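You operate a simulated robot arm through the tools that you are given. There is no shell and no other tool.

You run a simulated robot arm. Do the job below in one go: nothing can be reset, and whatever is moved stays where it is left.

JOB
Slacken both bolts of the left motor, then tap its crooked shield level.
Fine: switch to UNDO; the bolts stay in; teal driver and mallet go back.

It is judged by the outcome, as a careful person would: the job done as asked, and still so three seconds after it is handed in. It fails if anything else is knocked over, pushed out of place, dropped, spilled or broken.

ROBOT AND FRAMES
A 6-joint arm with a two-finger parallel gripper, fixed in place. Base frame: the origin is at the foot of the arm, x ahead of it, y to its left, z up; the work surface is at about z = 800. Readings come in mm, rad, newtons and seconds.
Its first joint turns from -2.897 to 2.897 rad. Payload 3.91 kg.
Tool frame: the origin (TCP) lies between the finger pads and is the grasp point; the fingertips stand 30 mm ahead of it; z points along the fingers, y is the line along which they close. Largest opening 110 mm; finger width 20, thickness 10; the body of the gripper, 48 by 112 mm, starts 55 mm behind the TCP.
Orientation is told as [roll, pitch, yaw] about the base's x, y, z axes, in that order, counted from this pose: with the fingers straight down and closing along the base's y, the tool's x points along the base's -x, its y along +y and its z along -z.

CONTROLS
- The arm moves only by the tool servo_tool. Its argument "plan" is a list that holds one entry, the list of rows, each a list of 7 numbers: the turn, a rotation vector about the tool's x, y, z in rad, then the shift along the tool's x, y, z in cm, then the finger opening in cm, from 0 to 11. In form: [[[wx, wy, wz, tx, ty, tz, jaw], ...]]. A call has 1 to 20 rows; each row is the pose to reach, as a shift and turn from the pose commanded when the call began, along the tool's axes at that moment. Each row takes 0.2 s and may step no farther than 50 mm and 0.15 rad from the row before; otherwise, or with a gripper value out of range, the whole call is refused. Where a pose cannot be reached the arm comes as near as it can. A force on the tool above 90 N (or 10 N above the force at the start of the call, whichever is more), or a blocked arm, ends the call early, and 0.2 s more pass. Each finger travels about 108 mm/s and halts on what it meets, pressing with about 33 N; the grip force reading is that of the motor and also rises with nothing between the fingers. The clock runs only during rows and for 0.2 s after the last one: add rows that repeat a pose to give the fingers time. The reply holds the time, the measured pose of the TCP, the force on the tool along the base axes, the opening and the grip force, in the units named above and with some noise, with the torque about the TCP (base axes, N m) and any sound that the robot's microphone picked up, and new pictures: "pictures" is both (left out), scene, wrist or none.
- Cameras (640 x 400 px; columns grow to the right, rows downward): "scene" is fixed at [50.8, 502.3, 1669.7]; the picture's right is [-0.26, -0.97, 0.00], its down [-0.64, 0.17, -0.75] and it looks along [0.72, -0.20, -0.66] (base axes); focal length 371 px, centre (320, 200). "wrist" rides on the gripper at [72, 17, -103] in the tool frame; the picture's right is [-0.23, 0.97, 0.00], its down [-0.76, -0.18, -0.62] and it looks along [-0.61, -0.14, 0.78] (tool axes); focal length 222 px, centre (320, 200).
- measure_at(camera, pixels): for up to 12 pixels [column, row] of the newest picture of that camera ("zoom" is the newest enlarged one), the place [x, y, z] in the base frame of the surface seen there, good to about 2 mm. It takes no simulated time.
- zoom(camera, box): a new picture of the part [left, top, right, bottom] of that camera's present view, enlarged. It takes no simulated time.
- sign_off(): hands the job in; it is judged then, once.

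Unless the task says otherwise, let go and move clear before handing in.

The tools are called after "Emit:" as name(argument=value, ...) on one line, values as JSON. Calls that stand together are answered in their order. servo_tool: Moves the arm, as the interface text tells. Its arguments: {"type":"object","properties":{"plan":{"type":"array"},"pictures":{"type":"string","enum":["both","scene","wrist","none"]}},"required":["plan"]} The other tools are called the same way: measure_at (camera, pixels) gives the place of the surface under pixels of a picture; zoom (camera, box) takes an enlarged picture of a part of a camera's view; sign_off () hands the job in.

At the start:

```text
time: 0.0
tcp_pos: [579.6, 13.0, 1238.8]
ee_rot: [0.001, -0.001, -0.001]
ft_force: [-1.0, 0.0, -0.2]
torque: [-0.01, 0.0, -0.01]
grip_width: 110.0
grip_force: 0.0
```

scene: 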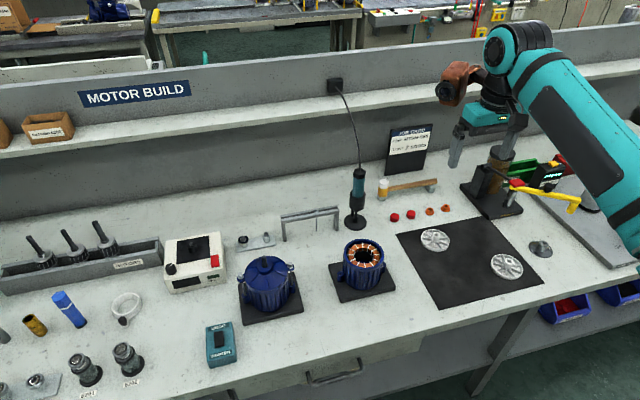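
wrist: 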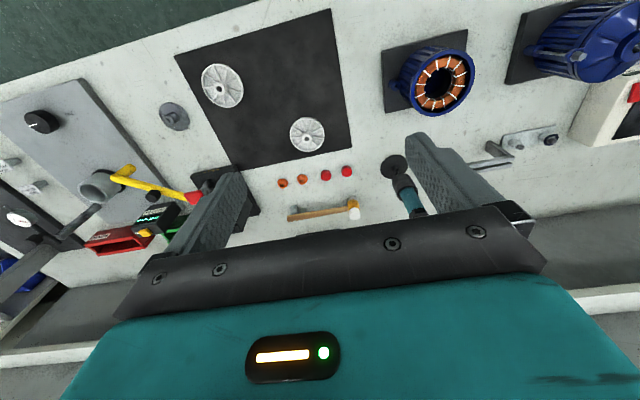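

The scene picture shows two motors, the left one with a lid around (267,285) and an open stator at (362,265). There is a teal driver hanging or standing at (357,195), a mallet at (408,187) and a teal box at (221,345). I'll zoom in on each before I move.

Emit:
zoom(camera="scene", box=[220, 230, 320, 330])

Emit:
zoom(camera="scene", box=[320, 120, 460, 240])

Emit:
zoom(camera="scene", box=[160, 300, 280, 400])

```text
4.00 times, centred on (270, 280) of scene
```

zoom: 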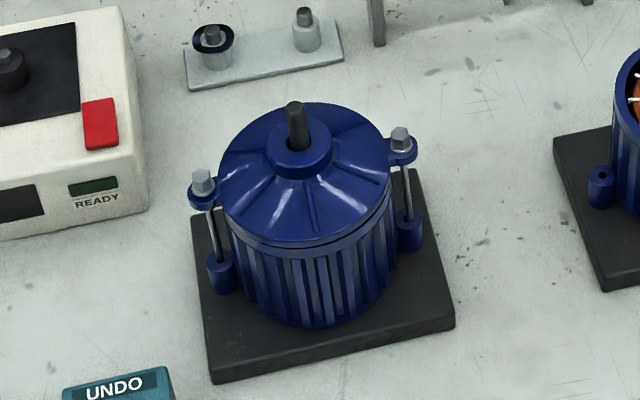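

```text
3.33 times, centred on (390, 180) of scene
```

zoom: 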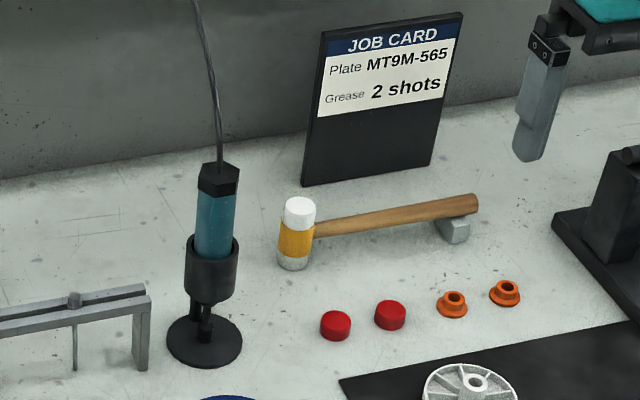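

```text
4.00 times, centred on (220, 350) of scene
```

zoom: 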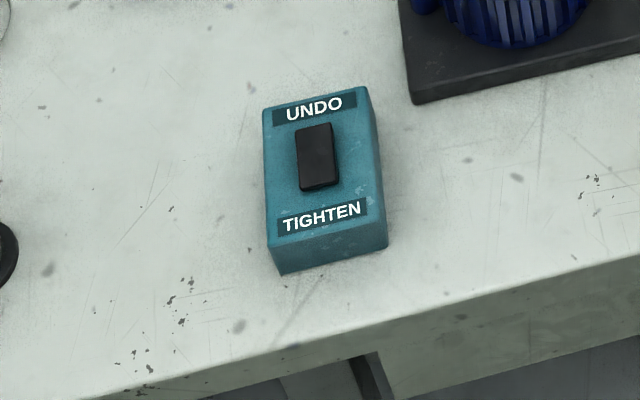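

The zooms show a rocker switch box labelled UNDO/TIGHTEN, the teal driver standing in a cup with a cord, and the mallet resting on a cradle. Next I measure the key points.

Emit:
measure_at(camera="zoom", pixels=[[316, 130], [318, 180], [302, 155], [334, 155], [270, 112], [368, 92], [385, 240], [280, 268], [313, 108], [321, 215], [450, 80], [100, 100]])

Emit:
zoom(camera="scene", box=[325, 150, 390, 240])

```text
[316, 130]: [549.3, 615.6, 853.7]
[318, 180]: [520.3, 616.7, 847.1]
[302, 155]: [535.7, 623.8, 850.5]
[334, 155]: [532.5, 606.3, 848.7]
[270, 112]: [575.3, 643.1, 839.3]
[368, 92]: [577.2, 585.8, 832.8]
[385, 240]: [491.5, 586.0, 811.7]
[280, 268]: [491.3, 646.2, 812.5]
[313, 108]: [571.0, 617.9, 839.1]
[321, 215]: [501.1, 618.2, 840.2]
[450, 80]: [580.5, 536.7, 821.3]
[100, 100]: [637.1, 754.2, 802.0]
```

```text
4.44 times, centred on (358, 195) of scene
```

zoom: 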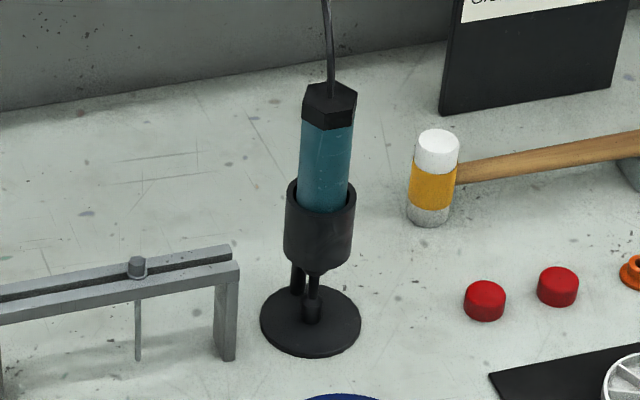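

The rocker's UNDO end reads z≈853.7 and its TIGHTEN end 847, so it is currently pressed to TIGHTEN. Next I measure the driver and its stand in this zoom.

Emit:
measure_at(camera="zoom", pixels=[[330, 92], [327, 115], [310, 110], [350, 110], [325, 140], [325, 190], [302, 170], [350, 170], [322, 230], [288, 230], [353, 230], [310, 310]])

Emit:
measure_at(camera="scene", pixels=[[358, 172], [357, 222], [346, 224], [365, 222], [384, 183], [384, 190], [384, 196], [400, 189], [415, 185], [430, 182], [436, 180], [430, 189]])

Emit:
zoom(camera="scene", box=[370, 165, 450, 215])

```text
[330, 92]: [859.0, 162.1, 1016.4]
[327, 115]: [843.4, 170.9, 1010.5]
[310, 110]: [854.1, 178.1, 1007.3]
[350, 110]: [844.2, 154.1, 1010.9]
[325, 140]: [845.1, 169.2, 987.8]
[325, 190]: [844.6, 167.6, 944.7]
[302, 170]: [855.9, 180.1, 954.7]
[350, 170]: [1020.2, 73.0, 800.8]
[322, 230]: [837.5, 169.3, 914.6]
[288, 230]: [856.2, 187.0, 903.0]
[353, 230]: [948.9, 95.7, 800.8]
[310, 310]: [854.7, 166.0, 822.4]
```

```text
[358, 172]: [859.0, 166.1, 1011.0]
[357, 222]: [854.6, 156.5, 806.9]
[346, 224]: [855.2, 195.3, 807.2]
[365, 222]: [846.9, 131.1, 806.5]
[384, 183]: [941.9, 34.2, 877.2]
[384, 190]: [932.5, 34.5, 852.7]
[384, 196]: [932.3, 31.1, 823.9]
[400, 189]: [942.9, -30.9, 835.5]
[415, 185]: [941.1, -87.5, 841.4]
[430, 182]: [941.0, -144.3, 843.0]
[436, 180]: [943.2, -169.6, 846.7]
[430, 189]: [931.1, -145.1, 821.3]
```

```text
8.00 times, centred on (410, 190) of scene
```

zoom: 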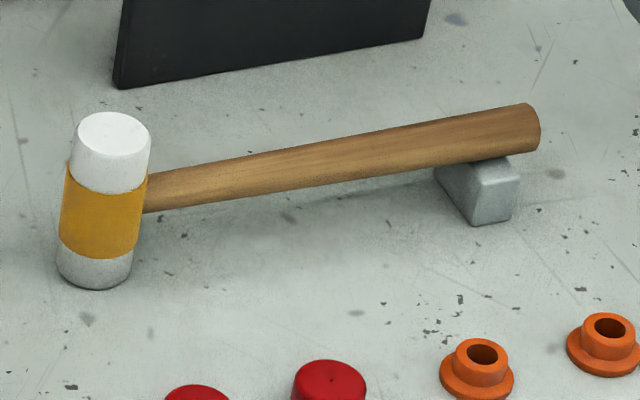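

The driver axis is near (859,165), with its teal body showing from about z=930 to 1000. The mallet lies along y at x≈942. Now I zoom on the left motor and measure the bolt heads and shield.

Emit:
zoom(camera="scene", box=[230, 240, 310, 330])

```text
4.44 times, centred on (270, 285) of scene
```

zoom: 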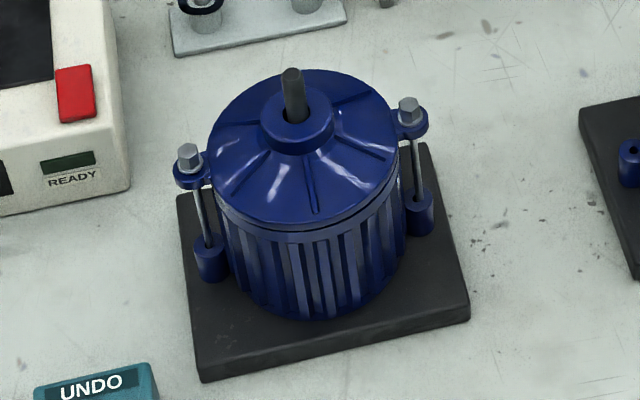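

Emit:
measure_at(camera="zoom", pixels=[[187, 152], [188, 165], [408, 103], [409, 116], [185, 183], [422, 127], [290, 75], [294, 100], [290, 142], [305, 200], [230, 140], [370, 150]])

Emit:
measure_at(camera="zoom", pixels=[[210, 245], [420, 200], [205, 220], [416, 170], [300, 85], [235, 100], [345, 85], [245, 205], [355, 205], [200, 370], [460, 310], [425, 150]])

```text
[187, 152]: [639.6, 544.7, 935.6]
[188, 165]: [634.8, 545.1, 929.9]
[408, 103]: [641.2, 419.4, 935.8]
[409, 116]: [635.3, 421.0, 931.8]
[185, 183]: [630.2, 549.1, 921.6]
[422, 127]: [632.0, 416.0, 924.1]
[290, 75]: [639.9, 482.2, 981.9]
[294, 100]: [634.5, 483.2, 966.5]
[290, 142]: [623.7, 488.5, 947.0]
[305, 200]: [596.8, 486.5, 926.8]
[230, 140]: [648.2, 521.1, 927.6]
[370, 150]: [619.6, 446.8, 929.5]
```

```text
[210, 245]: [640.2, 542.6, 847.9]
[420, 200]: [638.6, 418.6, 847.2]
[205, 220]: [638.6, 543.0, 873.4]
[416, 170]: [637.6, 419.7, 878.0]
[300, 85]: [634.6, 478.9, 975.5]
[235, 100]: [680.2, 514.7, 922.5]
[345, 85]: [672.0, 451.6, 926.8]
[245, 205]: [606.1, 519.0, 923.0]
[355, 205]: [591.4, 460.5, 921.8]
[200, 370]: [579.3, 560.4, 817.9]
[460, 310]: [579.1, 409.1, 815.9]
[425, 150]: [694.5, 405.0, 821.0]
```

The bolt heads sit at about (640,544) and (640,419.5) with tops near z=936, the shaft top is at 982, and the motor centre is about (640,482). I start with the switch: close the fingers and travel high to a point over the UNDO end of the rocker, near (549,616).

Emit:
servo_tool(plan=[[[0, 0, 0, 0.24, 4.64, 0, 8], [0, 0, 0, 0.47, 9.28, 0, 6], [0, 0, 0, 0.71, 13.92, 0, 4], [0, 0, 0, 0.94, 18.56, 0, 2], [0, 0, 0, 1.18, 23.2, 0, 0], [0, 0, 0, 1.41, 27.83, 0, 0], [0, 0, 0, 1.65, 32.47, 0, 0], [0, 0, 0, 1.88, 37.1, 0, 0], [0, 0, 0, 2.12, 41.75, 0, 0], [0, 0, 0, 2.35, 46.38, 0, 0], [0, 0, 0, 2.6, 51.0, 0, 0], [0, 0, 0, 2.83, 55.66, 0, 0], [0, 0, 0, 3.06, 60.3, 0, 0], [0, 0, 0, 3.06, 60.3, 4.5, 0], [0, 0, 0, 3.06, 60.3, 9, 0], [0, 0, 0, 3.06, 60.3, 13.5, 0], [0, 0, 0, 3.06, 60.3, 18, 0], [0, 0, 0, 3.06, 60.3, 22.5, 0], [0, 0, 0, 3.06, 60.3, 27, 0]]])

```text
time: 4.0
tcp_pos: [550.2, 617.8, 968.9]
ee_rot: [0.001, 0.001, -0.001]
ft_force: [0.1, -0.4, 0.2]
torque: [0.04, -0.05, 0.01]
grip_width: 0.3
grip_force: 33.2
out of reach, approached as far as the arm can: row 13
```

scene: 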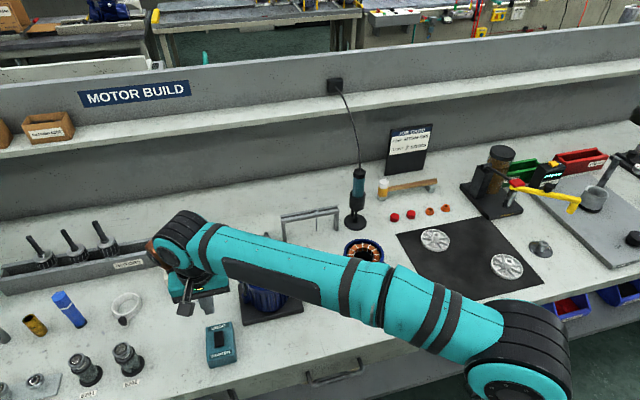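
wrist: 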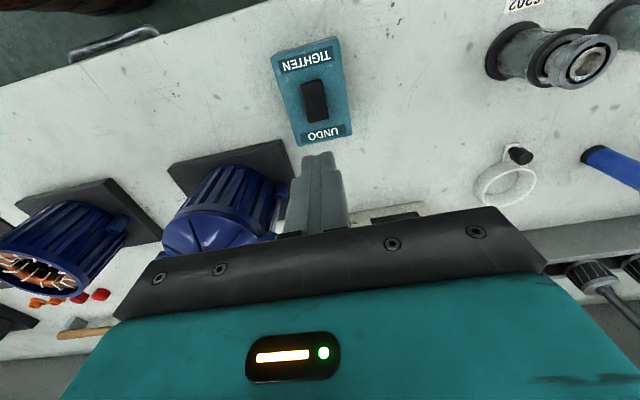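

I'm above the switch at (550.2,617.8,968.9). I check the rocker ends with the wrist camera, near (314,100).

Emit:
zoom(camera="wrist", box=[260, 30, 370, 160])

Emit:
measure_at(camera="wrist", pixels=[[311, 84], [315, 101], [318, 118], [304, 102], [326, 100], [322, 133], [305, 64]])

```text
3.08 times, centred on (315, 95) of wrist
```

zoom: 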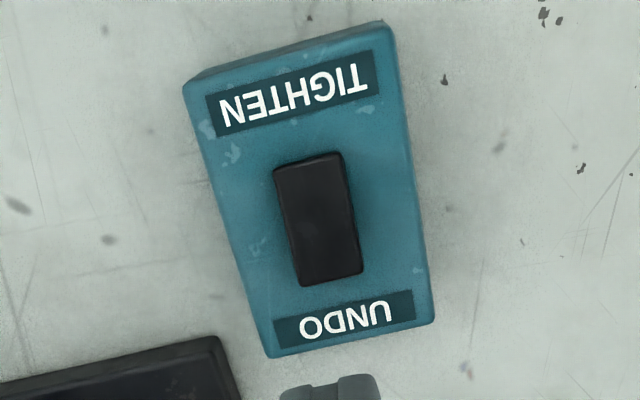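

```text
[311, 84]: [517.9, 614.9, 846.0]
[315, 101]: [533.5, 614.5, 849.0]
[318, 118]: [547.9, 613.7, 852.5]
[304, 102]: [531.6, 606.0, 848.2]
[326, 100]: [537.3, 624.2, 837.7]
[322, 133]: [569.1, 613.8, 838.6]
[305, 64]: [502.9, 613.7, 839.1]
```

The rocker is centred near (533,614.5) and the UNDO end is high at 852.5, while the box top is at 838.6. I descend to just above the UNDO end and then push a few mm.

Emit:
servo_tool(plan=[[[0, 0, 0, 0.1, -0.3, 4, 0], [0, 0, 0, 0.1, -0.3, 7.5, 0], [0, 0, 0, 0.1, -0.3, 8.3, 0], [0, 0, 0, 0.1, -0.3, 8.6, 0], [0, 0, 0, 0.1, -0.3, 8.8, 0]]], pictures="wrist")

```text
time: 5.2
tcp_pos: [548.2, 612.8, 879.7]
ee_rot: [-0.002, 0.0, 0.0]
ft_force: [0.6, 0.1, 0.3]
torque: [-0.01, -0.02, -0.05]
grip_width: 0.0
grip_force: 32.7
```

wrist: 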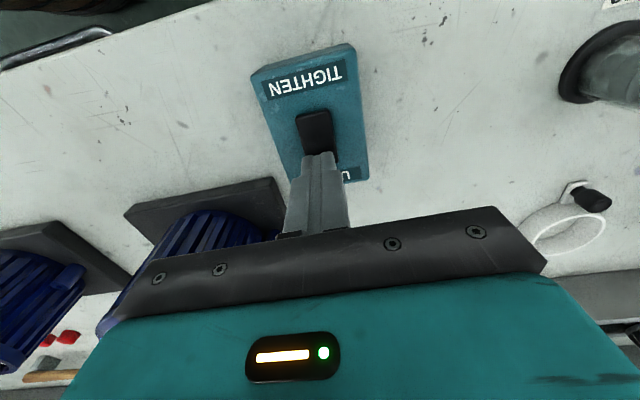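

The tips are at about z=849.7 with no force felt yet, so I keep pushing down in small steps.

Emit:
servo_tool(plan=[[[0, 0, 0, 0, 0, 0.2, 0], [0, 0, 0, 0, 0, 0.4, 0], [0, 0, 0, 0, 0, 0.5, 0]]], pictures="wrist")

Emit:
measure_at(camera="wrist", pixels=[[314, 120], [318, 135], [316, 146], [335, 130]])

```text
time: 6.0
tcp_pos: [547.9, 613.8, 878.2]
ee_rot: [0.0, -0.001, -0.001]
ft_force: [3.4, -2.2, 16.8]
torque: [-0.06, 0.05, 0.18]
grip_width: 0.1
grip_force: 32.5
```

wrist: 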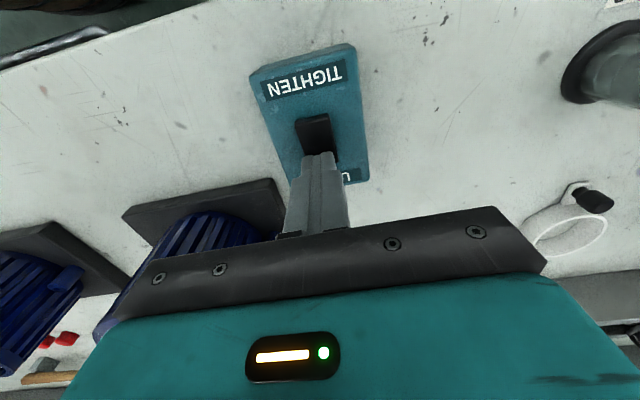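

```text
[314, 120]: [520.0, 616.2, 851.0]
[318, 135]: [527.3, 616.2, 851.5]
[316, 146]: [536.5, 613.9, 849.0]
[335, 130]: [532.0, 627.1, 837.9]
```

The TIGHTEN end now reads z≈851 and the middle 849, with 17 N of push, so it has probably tipped over. I lift off and check.

Emit:
servo_tool(plan=[[[0, 0, 0, 0, 0, -1, 0], [0, 0, 0, 0, 0, -5, 0], [0, 0, 0, 0, 0, -9, 0]]], pictures="wrist")

Emit:
zoom(camera="wrist", box=[260, 30, 370, 160])

Emit:
measure_at(camera="wrist", pixels=[[311, 84], [313, 92], [315, 101], [317, 110], [318, 118]])

```text
time: 6.8
tcp_pos: [546.5, 613.5, 965.6]
ee_rot: [-0.001, 0.001, -0.001]
ft_force: [1.1, -0.3, -0.9]
torque: [-0.02, 0.0, 0.01]
grip_width: 0.0
grip_force: 32.8
```

wrist: 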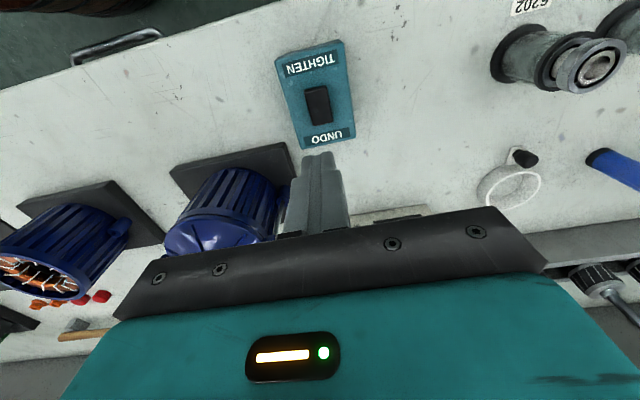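

```text
3.08 times, centred on (315, 95) of wrist
```

zoom: 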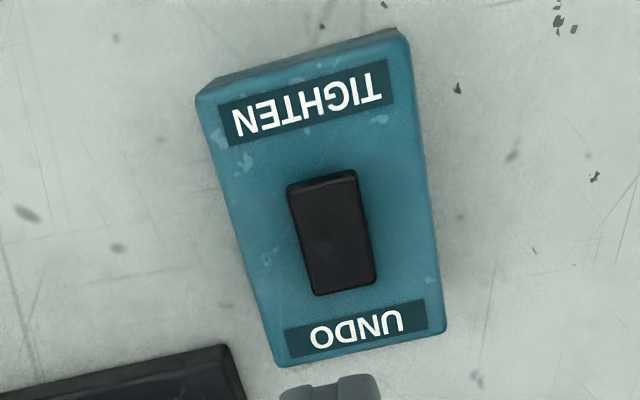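

```text
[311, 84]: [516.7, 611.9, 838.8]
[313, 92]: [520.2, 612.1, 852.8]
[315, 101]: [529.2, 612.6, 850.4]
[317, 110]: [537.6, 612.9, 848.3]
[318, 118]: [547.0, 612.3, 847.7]
```

The rocker has flipped: the TIGHTEN end is at 852.8 and the UNDO end at 847.7. Next I raise the arm and tilt the tool to horizontal while moving right over the bench, so I can grip the teal driver from the side without touching its cord.

Emit:
servo_tool(plan=[[[0, 0, 0, 0, 0, -5, 1], [0, 0, 0, 0, 0, -10, 2], [0, 0, 0, 0, 0, -15, 4], [0, 0, 0, 0, 0, -20, 6], [0, -0.143, 0, -0.48, -3.3, -20, 6], [0, -0.286, 0, -0.96, -6.6, -20, 6], [0, -0.428, 0, -1.45, -9.9, -20, 6], [0, -0.571, 0, -1.93, -13.2, -20, 6], [0, -0.714, 0, -2.41, -16.5, -20, 6], [0, -0.857, 0, -2.89, -19.8, -20, 6], [0, -1.0, 0, -3.37, -23.1, -20, 6], [0, -1.142, 0, -3.85, -26.4, -20, 6], [0, -1.285, 0, -4.34, -29.7, -20, 6], [0, -1.428, 0, -4.82, -33.0, -20, 6], [0, -1.5708, 0, -5.3, -36.3, -20, 6]]])

```text
time: 10.0
tcp_pos: [599.1, 251.0, 1167.5]
ee_rot: [2.236, -1.569, -2.237]
ft_force: [0.3, -1.3, -0.9]
torque: [0.03, -0.03, 0.0]
grip_width: 60.0
grip_force: 0.1
```

scene: 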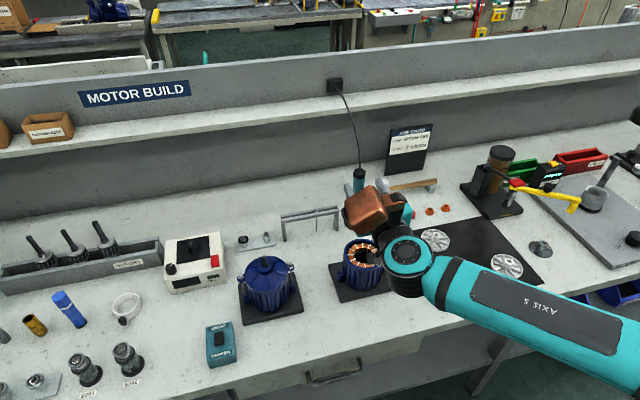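
wrist: 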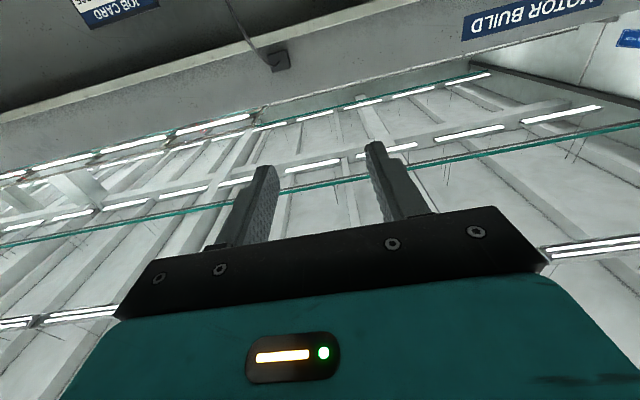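

The tool is now horizontal at (599,251,1167). Before I yaw it to come in from the right, I measure the obstacles near the driver: the grease device around (495,170), the job card, and the stand base.

Emit:
measure_at(camera="scene", pixels=[[497, 150], [475, 185], [490, 200], [515, 205], [390, 150], [388, 172], [420, 165], [430, 125], [393, 217], [445, 208], [337, 83], [340, 60]])

Emit:
zoom(camera="scene", box=[330, 70, 450, 210])

```text
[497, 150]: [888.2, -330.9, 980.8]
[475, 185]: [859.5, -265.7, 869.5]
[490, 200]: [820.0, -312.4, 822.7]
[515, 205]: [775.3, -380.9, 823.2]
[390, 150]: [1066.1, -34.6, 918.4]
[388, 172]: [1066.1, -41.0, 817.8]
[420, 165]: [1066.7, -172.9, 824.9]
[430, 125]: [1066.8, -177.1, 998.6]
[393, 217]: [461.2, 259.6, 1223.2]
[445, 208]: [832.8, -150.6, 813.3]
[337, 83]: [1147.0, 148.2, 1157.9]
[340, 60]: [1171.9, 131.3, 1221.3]
```

```text
2.86 times, centred on (390, 140) of scene
```

zoom: 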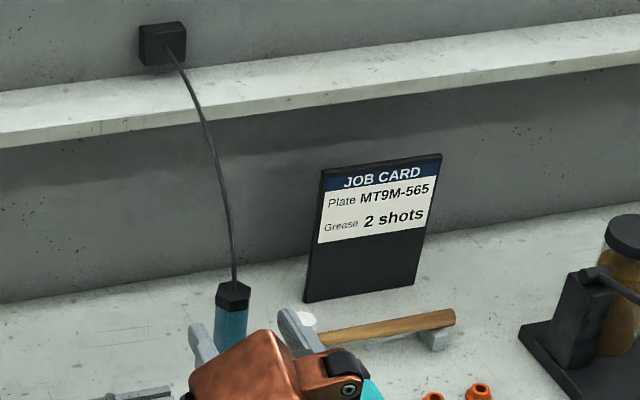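

The area right of the driver is clear: the grease device is at y<-265 and the card at x=1066. I yaw the tool about 60° and move to a point in front and right of the driver, still high.

Emit:
servo_tool(plan=[[[-0.149, 0, 0, 0.96, -2.7, 2.87, 6], [-0.299, 0, 0, 1.91, -5.4, 5.74, 6], [-0.448, 0, 0, 2.87, -8.1, 8.6, 6], [-0.598, 0, 0, 3.83, -10.8, 11.5, 6], [-0.748, 0, 0, 4.79, -13.5, 14.4, 6], [-0.897, 0, 0, 5.74, -16.2, 17.2, 6], [-1.047, 0, 0, 6.7, -18.9, 20.1, 6]]])

```text
time: 11.6
tcp_pos: [663.2, 201.4, 1126.1]
ee_rot: [-0.097, -1.487, 0.388]
ft_force: [0.3, -0.5, -0.7]
torque: [0.0, 0.0, -0.02]
grip_width: 60.3
grip_force: 0.0
out of reach, approached as far as the arm can: row 2, 3, 4, 5, 6, 7
```

scene: 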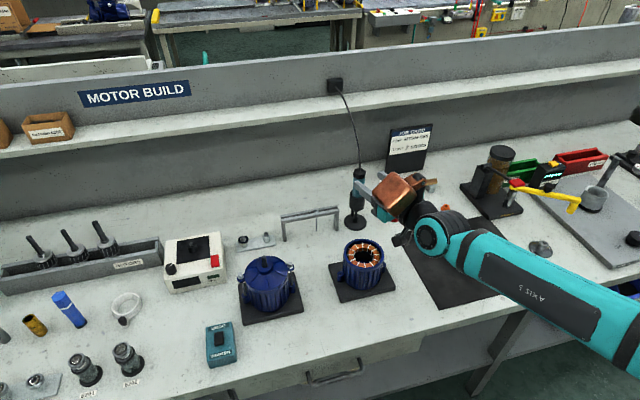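
wrist: 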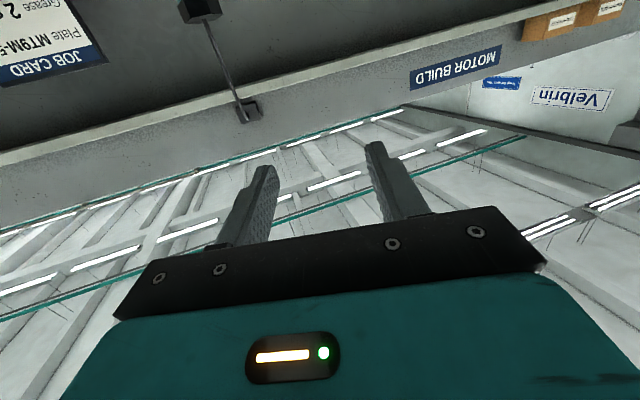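

The arm could not take that yaw: it stopped at (663,201,1126) with the tool pointing about 17° in azimuth. I send a null row to learn which pose now counts as commanded.

Emit:
servo_tool(plan=[[[0, 0, 0, 0, 0, 0, 6]]], pictures="none")

```text
time: 12.0
tcp_pos: [663.2, 201.5, 1124.8]
ee_rot: [-0.093, -1.487, 0.39]
ft_force: [0.0, 0.8, 0.4]
torque: [0.0, -0.03, 0.03]
grip_width: 59.9
grip_force: 0.0
```

The null row was accepted with no reach warning, so the clamped pose is now the commanded one, and the limit looks like a straight-wrist singularity. I'll instead tilt about 57° from vertical and point radially, which still leaves the cord free, and move to a waypoint in front of the driver.

Emit:
servo_tool(plan=[[[0.026, 0.122, 0.009, 0.59, -1.93, 0.61, 6], [0.052, 0.243, 0.018, 1.18, -3.86, 1.22, 6], [0.078, 0.365, 0.027, 1.77, -5.79, 1.82, 6], [0.104, 0.487, 0.0355, 2.36, -7.72, 2.43, 6], [0.104, 0.487, 0.0355, 2.36, -7.72, 2.43, 6]]])

```text
time: 13.2
tcp_pos: [717.9, 116.4, 1102.1]
ee_rot: [-0.396, -0.967, 0.536]
ft_force: [-2.4, 4.0, -0.8]
torque: [0.01, -0.04, -0.31]
grip_width: 59.8
grip_force: 0.0
out of reach, approached as far as the arm can: row 1, 2, 3
```

scene: 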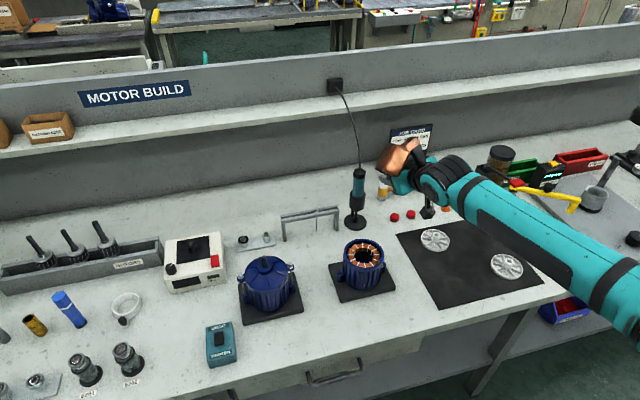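
wrist: 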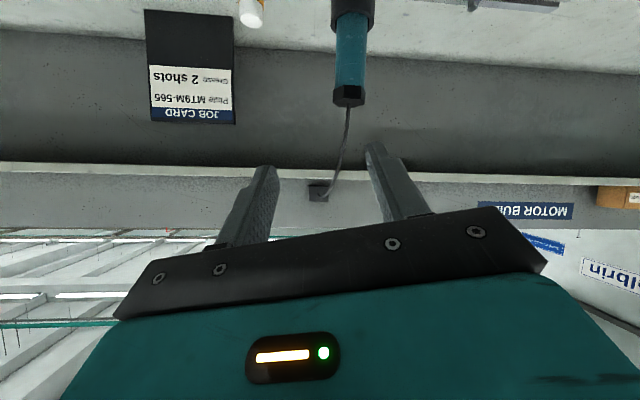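

The pose reads with an odd roll (-0.396), probably because the wrist is still swinging after the singular spot. I let it settle with null rows.

Emit:
servo_tool(plan=[[[0, 0, 0, 0, 0, 0, 6], [0, 0, 0, 0, 0, 0, 6]]], pictures="wrist")

```text
time: 13.8
tcp_pos: [711.8, 136.7, 1098.3]
ee_rot: [-0.013, -1.002, 0.199]
ft_force: [-0.6, 1.2, 0.0]
torque: [0.01, 0.02, 0.01]
grip_width: 60.0
grip_force: 0.1
```

wrist: 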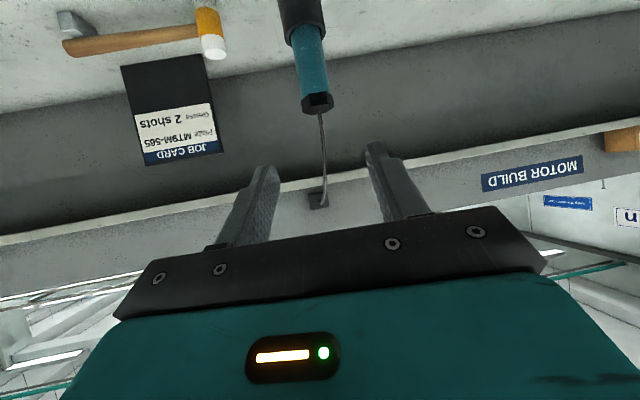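

It has nearly settled at (711.8,136.7,1098.3) with pitch -1.0. I measure the driver with both cameras to pin its axis.

Emit:
servo_tool(plan=[[[0, 0, 0, 0, 0, 0, 6]]])

Emit:
zoom(camera="scene", box=[335, 160, 385, 240])

```text
time: 14.2
tcp_pos: [712.5, 134.8, 1098.4]
ee_rot: [-0.014, -1.001, 0.197]
ft_force: [0.8, 0.3, 0.3]
torque: [0.0, 0.0, -0.03]
grip_width: 60.1
grip_force: 0.1
```

scene: 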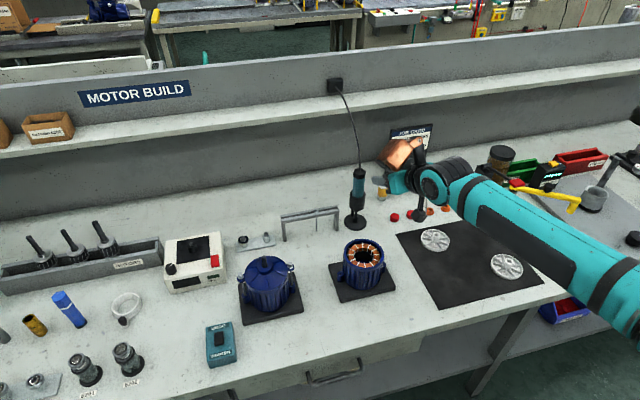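
wrist: 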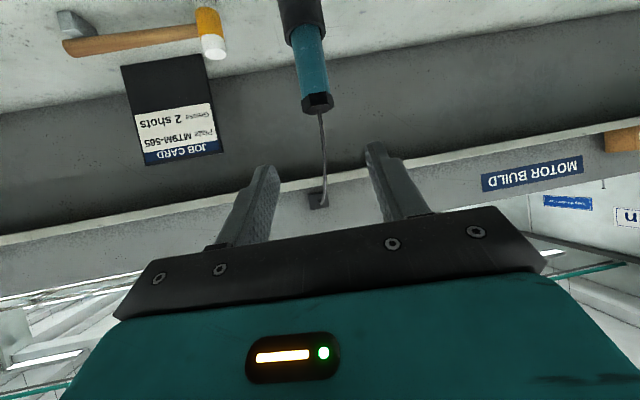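

```text
5.00 times, centred on (360, 200) of scene
```

zoom: 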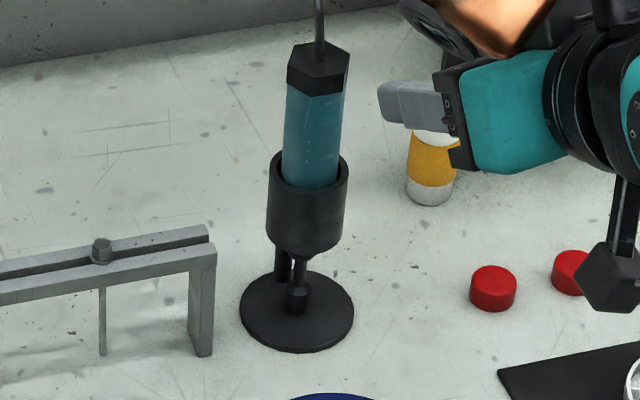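

The settled pose is (712.5,134.8,1098.4), with the driver fully visible in the zoom. I measure the stand plate edges, cup rim and cap.

Emit:
measure_at(camera="zoom", pixels=[[244, 312], [350, 312], [297, 346], [260, 290], [306, 198], [272, 172], [343, 172], [319, 60], [319, 85], [312, 120], [297, 310], [297, 292]])

Emit:
measure_at(camera="wrist", pixels=[[318, 97], [318, 107], [304, 100], [332, 97], [310, 60], [296, 60], [325, 55], [303, 30], [285, 40], [322, 27], [212, 45], [180, 35]])

```text
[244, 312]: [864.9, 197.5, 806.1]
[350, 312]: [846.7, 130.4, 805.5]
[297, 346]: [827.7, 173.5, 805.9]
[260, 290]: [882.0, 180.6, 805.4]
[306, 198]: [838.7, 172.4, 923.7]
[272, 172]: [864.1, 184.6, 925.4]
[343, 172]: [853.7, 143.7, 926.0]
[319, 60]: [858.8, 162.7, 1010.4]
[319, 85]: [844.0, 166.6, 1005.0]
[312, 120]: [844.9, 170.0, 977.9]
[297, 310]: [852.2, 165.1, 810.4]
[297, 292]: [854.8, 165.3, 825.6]
```

```text
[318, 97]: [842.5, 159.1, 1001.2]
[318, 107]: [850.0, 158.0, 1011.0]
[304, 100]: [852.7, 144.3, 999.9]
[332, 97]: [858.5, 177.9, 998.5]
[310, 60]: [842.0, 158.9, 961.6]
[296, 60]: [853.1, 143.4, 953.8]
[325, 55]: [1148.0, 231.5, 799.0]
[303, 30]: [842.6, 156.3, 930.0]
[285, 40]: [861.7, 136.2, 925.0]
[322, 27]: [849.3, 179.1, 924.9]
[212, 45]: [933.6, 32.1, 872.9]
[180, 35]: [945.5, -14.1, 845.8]
```

The driver axis comes out at about (858.5,162.5), with the cup rim at z≈926 and the cap top at 1010. I move to a pre-grasp point about 80 mm back along the tool axis, aiming at z≈958 on the teal body.

Emit:
servo_tool(plan=[[[0, 0, 0, 1.3, 0.05, 4, 6], [0, 0, 0, 2.6, 0.1, 8, 6], [0, 0, 0, 3.8, 0.14, 12, 6], [0, 0, 0, 3.8, 0.14, 12, 6]]])

Emit:
zoom(camera="scene", box=[335, 140, 415, 220])

```text
time: 15.2
tcp_pos: [792.6, 146.1, 1000.3]
ee_rot: [-0.013, -1.001, 0.197]
ft_force: [-0.2, -0.3, 0.1]
torque: [0.03, 0.0, 0.01]
grip_width: 59.9
grip_force: 0.1
```

scene: 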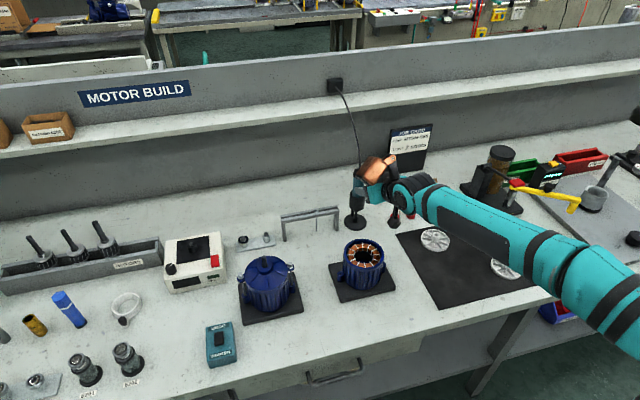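
wrist: 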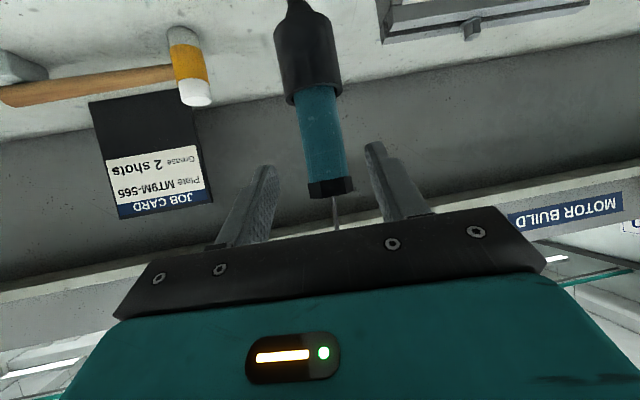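

```text
5.00 times, centred on (375, 180) of scene
```

zoom: 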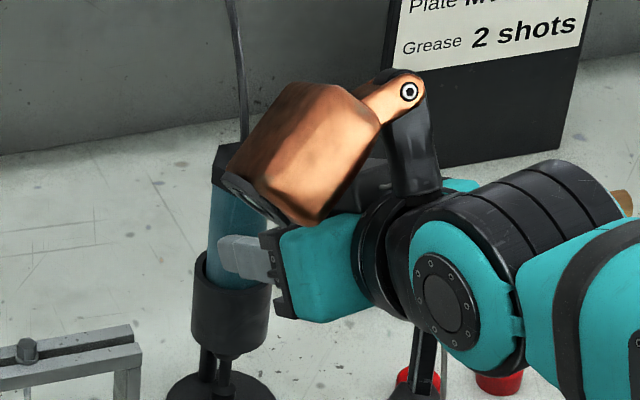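

There is a copper-coloured wrist part above the gripper, at zoom (310,150), which was not in the tool description. I measure where its front edge lies relative to the driver cap before advancing.

Emit:
measure_at(camera="zoom", pixels=[[240, 165], [285, 205], [245, 190], [300, 220], [310, 95], [360, 110], [410, 92], [220, 165], [250, 255], [290, 290], [222, 150], [350, 190]])

Emit:
zoom(camera="scene", box=[350, 150, 400, 200])

```text
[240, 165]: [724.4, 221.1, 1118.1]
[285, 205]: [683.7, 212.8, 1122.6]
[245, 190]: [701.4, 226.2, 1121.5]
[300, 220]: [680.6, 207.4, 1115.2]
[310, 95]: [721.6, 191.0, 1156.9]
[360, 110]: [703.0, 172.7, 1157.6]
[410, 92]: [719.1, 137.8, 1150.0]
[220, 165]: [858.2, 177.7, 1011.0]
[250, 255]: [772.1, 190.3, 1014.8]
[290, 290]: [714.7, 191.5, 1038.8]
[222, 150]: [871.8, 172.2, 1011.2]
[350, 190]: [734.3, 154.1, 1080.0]
```

```text
8.00 times, centred on (375, 175) of scene
```

zoom: 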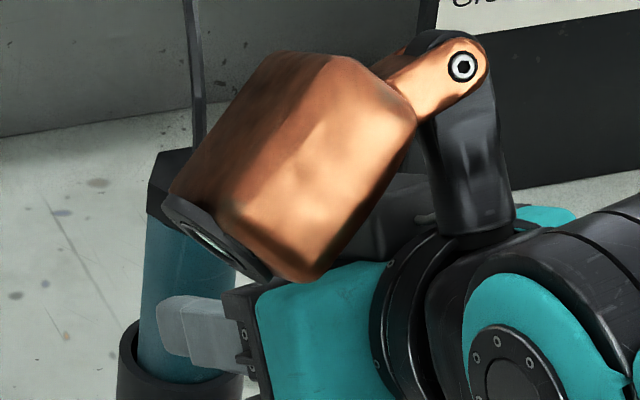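

The copper part stays more than 100 mm behind the TCP, so at the grasp it clears both the cap and the cord. I advance 80 mm along the tool axis with a 3.5 mm sideways correction, fingers still open.

Emit:
servo_tool(plan=[[[0, 0, 0, 0, 0.35, 1, 6], [0, 0, 0, 0, 0.35, 3, 6], [0, 0, 0, -0.05, 0.35, 5, 6], [0, 0, 0, -0.1, 0.35, 7, 6], [0, 0, 0, -0.1, 0.35, 8, 6], [0, 0, 0, -0.1, 0.35, 8, 6]]])

Emit:
zoom(camera="scene", box=[340, 140, 400, 220])

Emit:
zoom(camera="wrist", box=[220, 80, 420, 240])

```text
time: 16.6
tcp_pos: [857.0, 164.5, 958.2]
ee_rot: [-0.015, -1.001, 0.198]
ft_force: [-1.2, 0.4, 0.1]
torque: [0.02, -0.01, 0.0]
grip_width: 60.1
grip_force: 0.0
```

scene: 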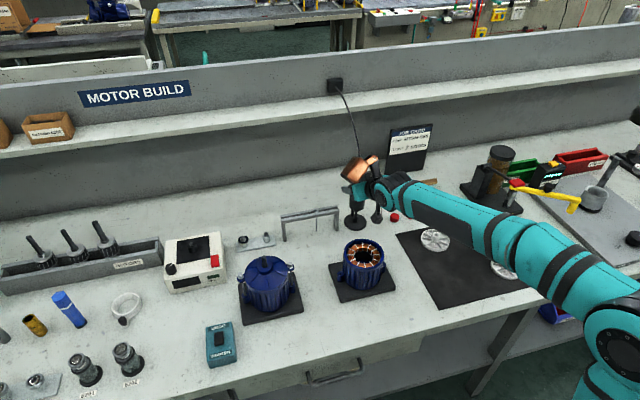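
wrist: 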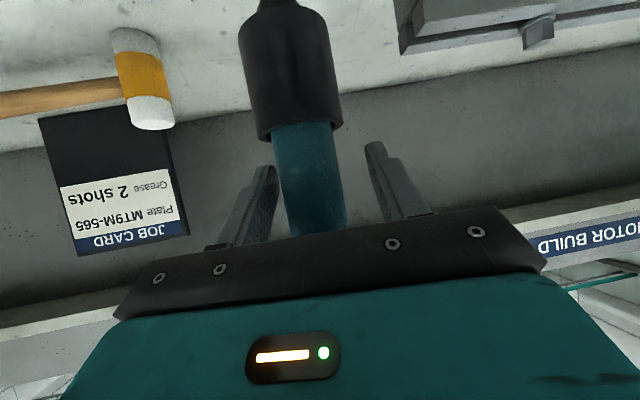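

```text
5.00 times, centred on (370, 180) of scene
```

zoom: 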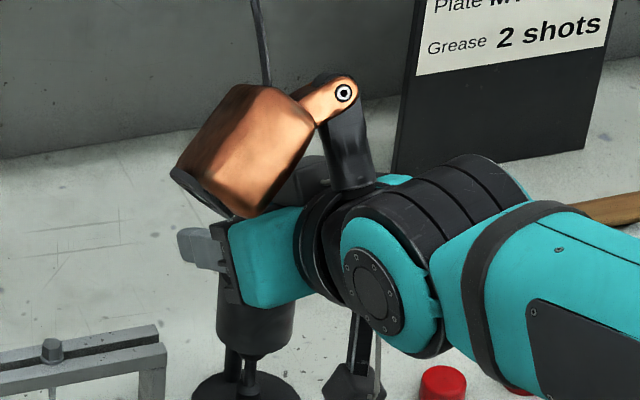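

```text
2.50 times, centred on (320, 160) of wrist
```

zoom: 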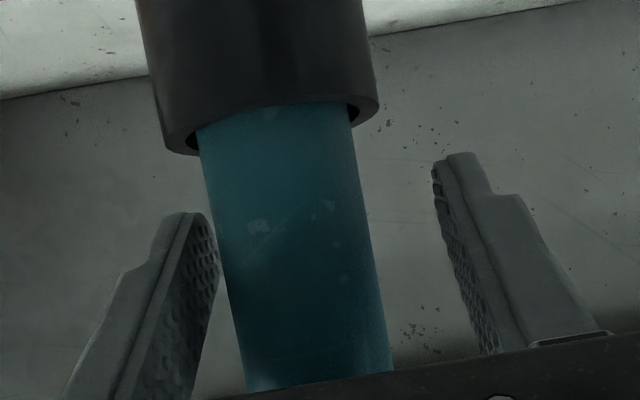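

In the wrist zoom the driver's centre is about col 297, but the TCP should project to (320,272), so the driver sits roughly 4–5 mm toward the left finger. I shift sideways by -0.45 cm to centre it before closing.

Emit:
servo_tool(plan=[[[0, 0, 0, 0, -0.45, 0.15, 6], [0, 0, 0, 0, -0.45, 0.15, 6]]], pictures="wrist")

Emit:
zoom(camera="wrist", box=[220, 80, 420, 240])

Emit:
measure_at(camera="wrist", pixels=[[290, 180], [311, 180], [330, 180], [300, 205], [318, 205], [340, 205], [268, 185], [380, 170]])

```text
time: 17.2
tcp_pos: [859.9, 159.6, 957.7]
ee_rot: [-0.016, -1.001, 0.197]
ft_force: [-0.2, 0.4, -0.3]
torque: [-0.02, 0.0, -0.01]
grip_width: 59.8
grip_force: 0.1
```

wrist: 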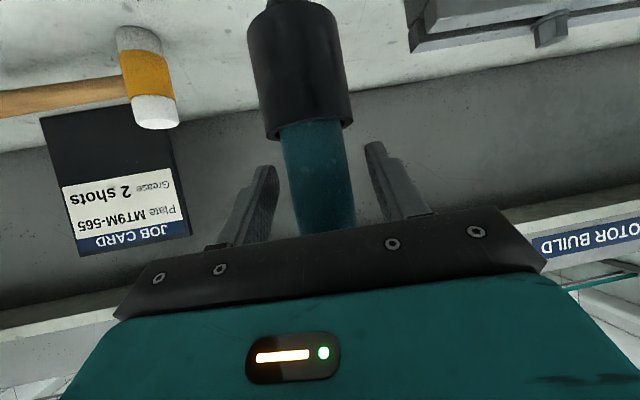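

```text
2.50 times, centred on (320, 160) of wrist
```

zoom: 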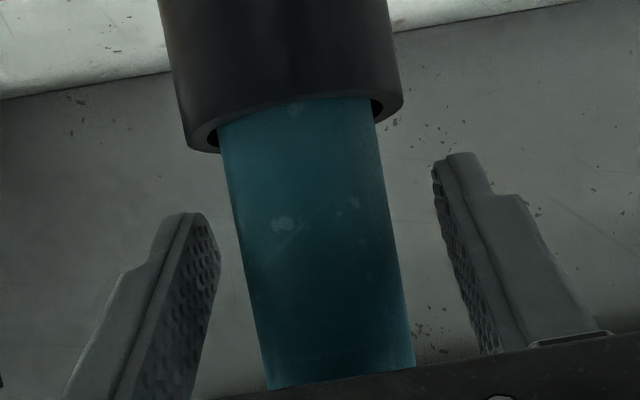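

```text
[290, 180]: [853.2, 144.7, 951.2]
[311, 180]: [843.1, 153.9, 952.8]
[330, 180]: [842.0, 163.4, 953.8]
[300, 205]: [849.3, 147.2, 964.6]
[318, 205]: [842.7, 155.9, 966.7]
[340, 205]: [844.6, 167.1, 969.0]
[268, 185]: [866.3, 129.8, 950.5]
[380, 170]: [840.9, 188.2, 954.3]
```

The driver now projects to about col 317 and the fitted axis (858,160) matches the TCP at (859.9,159.6). I close the fingers gradually.

Emit:
servo_tool(plan=[[[0, 0, 0, 0, 0, 0, 5], [0, 0, 0, 0, 0, 0, 4.2], [0, 0, 0, 0, 0, 0, 3.8], [0, 0, 0, 0, 0, 0, 3.5], [0, 0, 0, 0, 0, 0, 3.3], [0, 0, 0, 0, 0, 0, 3.1], [0, 0, 0, 0, 0, 0, 2.5], [0, 0, 0, 0, 0, 0, 1.5], [0, 0, 0, 0, 0, 0, 1.5]]], pictures="wrist")

Emit:
zoom(camera="scene", box=[330, 150, 390, 240])

```text
time: 19.2
tcp_pos: [860.0, 159.2, 958.3]
ee_rot: [-0.013, -0.998, 0.199]
ft_force: [-0.1, 0.9, -0.6]
torque: [0.13, -0.01, 0.0]
grip_width: 33.8
grip_force: 32.7
```

wrist: 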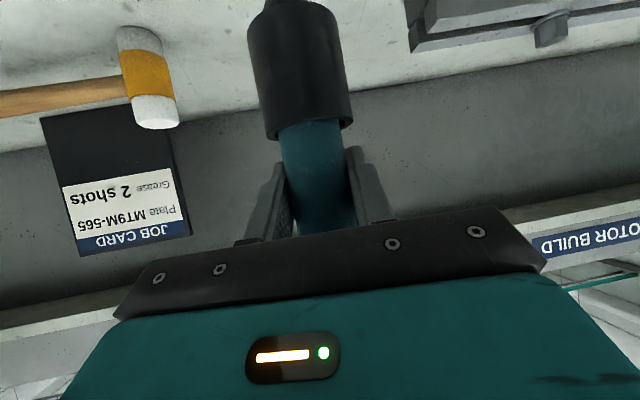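

```text
4.44 times, centred on (360, 195) of scene
```

zoom: 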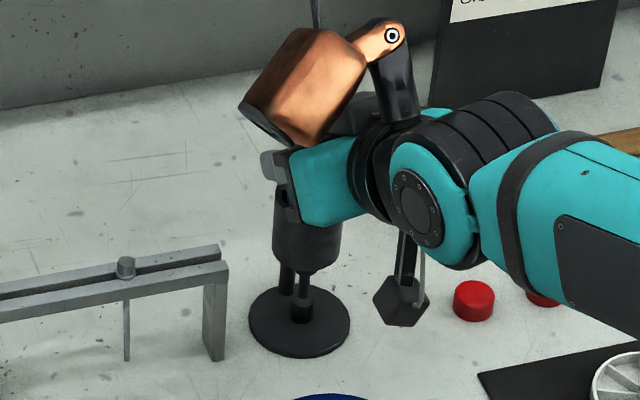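

The grip holds at 33.8 mm with negligible side force. I lift straight up 30 mm first and check that the stand stays on the bench.

Emit:
servo_tool(plan=[[[0, 0, 0, -0.84, -0.01, -0.54, 1.5], [0, 0, 0, -1.68, -0.015, -1.08, 1.5], [0, 0, 0, -2.53, -0.02, -1.62, 1.5], [0, 0, 0, -2.53, -0.02, -1.62, 1.5]]], pictures="wrist")

Emit:
zoom(camera="scene", box=[330, 150, 390, 240])

```text
time: 20.2
tcp_pos: [859.3, 160.5, 987.9]
ee_rot: [-0.014, -1.0, 0.197]
ft_force: [0.0, 0.6, -2.9]
torque: [-0.04, 0.0, 0.01]
grip_width: 34.0
grip_force: 33.2
```

wrist: 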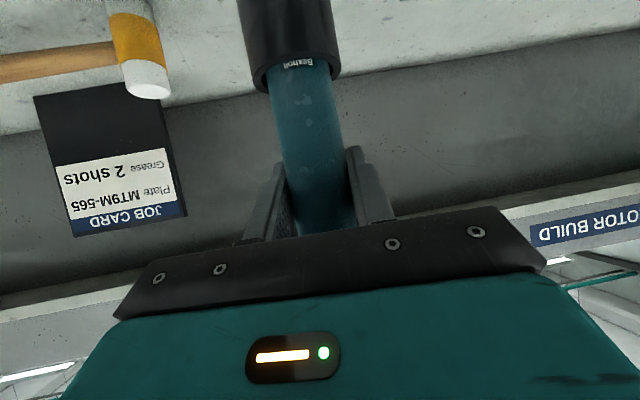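

```text
4.44 times, centred on (360, 195) of scene
```

zoom: 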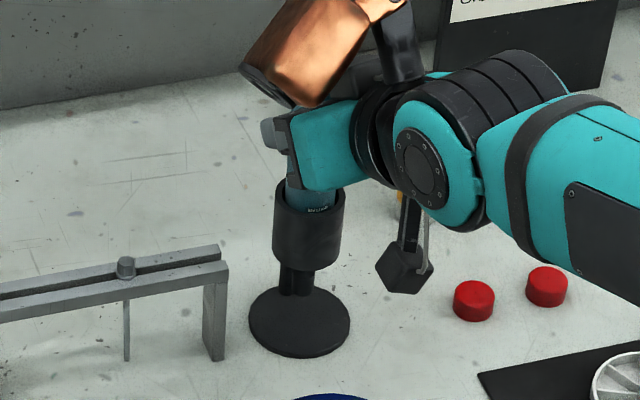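

The driver is sliding out and the stand plate has not moved; the load is about 3 N. I lift another 120 mm to clear the cup.

Emit:
servo_tool(plan=[[[0, 0, 0, -2.1, -0.02, -1.35, 1.5], [0, 0, 0, -4.2, -0.04, -2.7, 1.5], [0, 0, 0, -6.3, -0.06, -4.05, 1.5], [0, 0, 0, -8.4, -0.08, -5.4, 1.5], [0, 0, 0, -10.5, -0.09, -6.75, 1.5], [0, 0, 0, -10.5, -0.09, -6.75, 1.5]]])

Emit:
zoom(camera="scene", box=[330, 130, 390, 240])

```text
time: 21.6
tcp_pos: [860.0, 159.6, 1113.0]
ee_rot: [-0.013, -1.001, 0.198]
ft_force: [-0.3, -0.7, -2.3]
torque: [-0.02, 0.0, 0.0]
grip_width: 33.9
grip_force: 32.7
```

scene: 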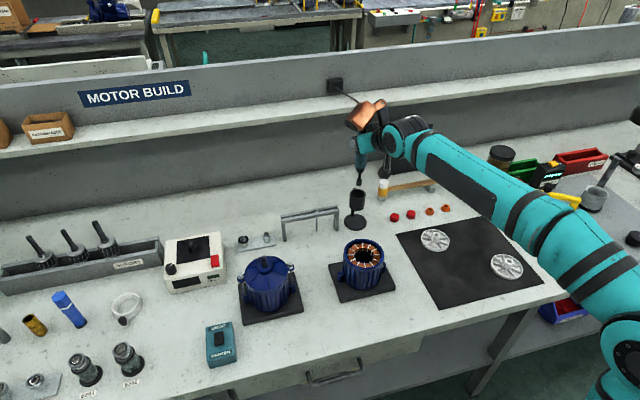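
wrist: 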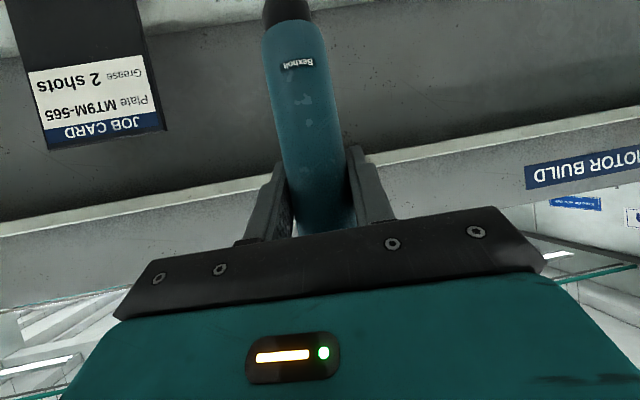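

```text
3.64 times, centred on (360, 185) of scene
```

zoom: 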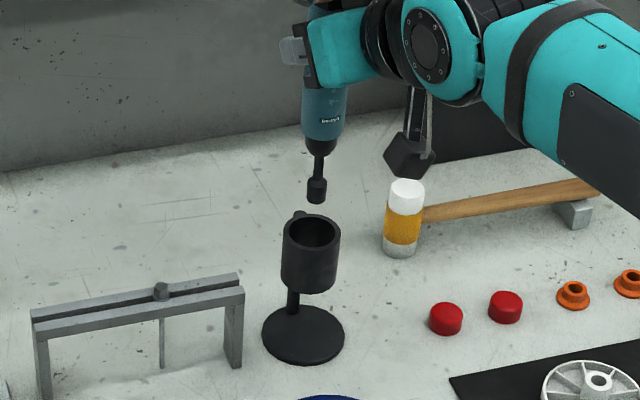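

The driver is clear of the cup with its socket at zoom (317,190). I measure the socket tip relative to the TCP.

Emit:
zoom(camera="scene", box=[342, 150, 377, 200])

Emit:
measure_at(camera="scene", pixels=[[359, 184], [359, 182], [359, 180], [359, 173], [358, 185]])

```text
8.00 times, centred on (360, 175) of scene
```

zoom: 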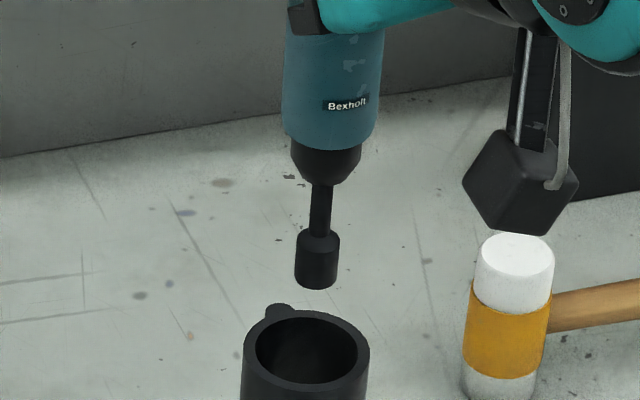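

```text
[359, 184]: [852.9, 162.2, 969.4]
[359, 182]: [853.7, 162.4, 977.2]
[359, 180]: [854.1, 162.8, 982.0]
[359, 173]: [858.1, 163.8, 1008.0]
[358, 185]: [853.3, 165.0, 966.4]
```

Emit:
measure_at(camera="zoom", pixels=[[316, 284], [316, 270], [298, 260], [336, 260], [316, 240], [320, 210], [300, 285], [310, 288], [333, 100], [333, 60], [290, 90], [378, 90]])

```text
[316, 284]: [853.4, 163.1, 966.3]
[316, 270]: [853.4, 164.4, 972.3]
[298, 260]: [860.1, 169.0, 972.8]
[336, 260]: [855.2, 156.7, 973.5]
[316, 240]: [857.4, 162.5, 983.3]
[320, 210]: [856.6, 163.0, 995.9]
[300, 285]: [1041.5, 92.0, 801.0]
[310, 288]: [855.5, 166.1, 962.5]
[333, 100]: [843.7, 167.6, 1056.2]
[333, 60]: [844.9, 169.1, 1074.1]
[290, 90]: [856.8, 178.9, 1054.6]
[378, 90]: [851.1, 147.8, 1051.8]
```

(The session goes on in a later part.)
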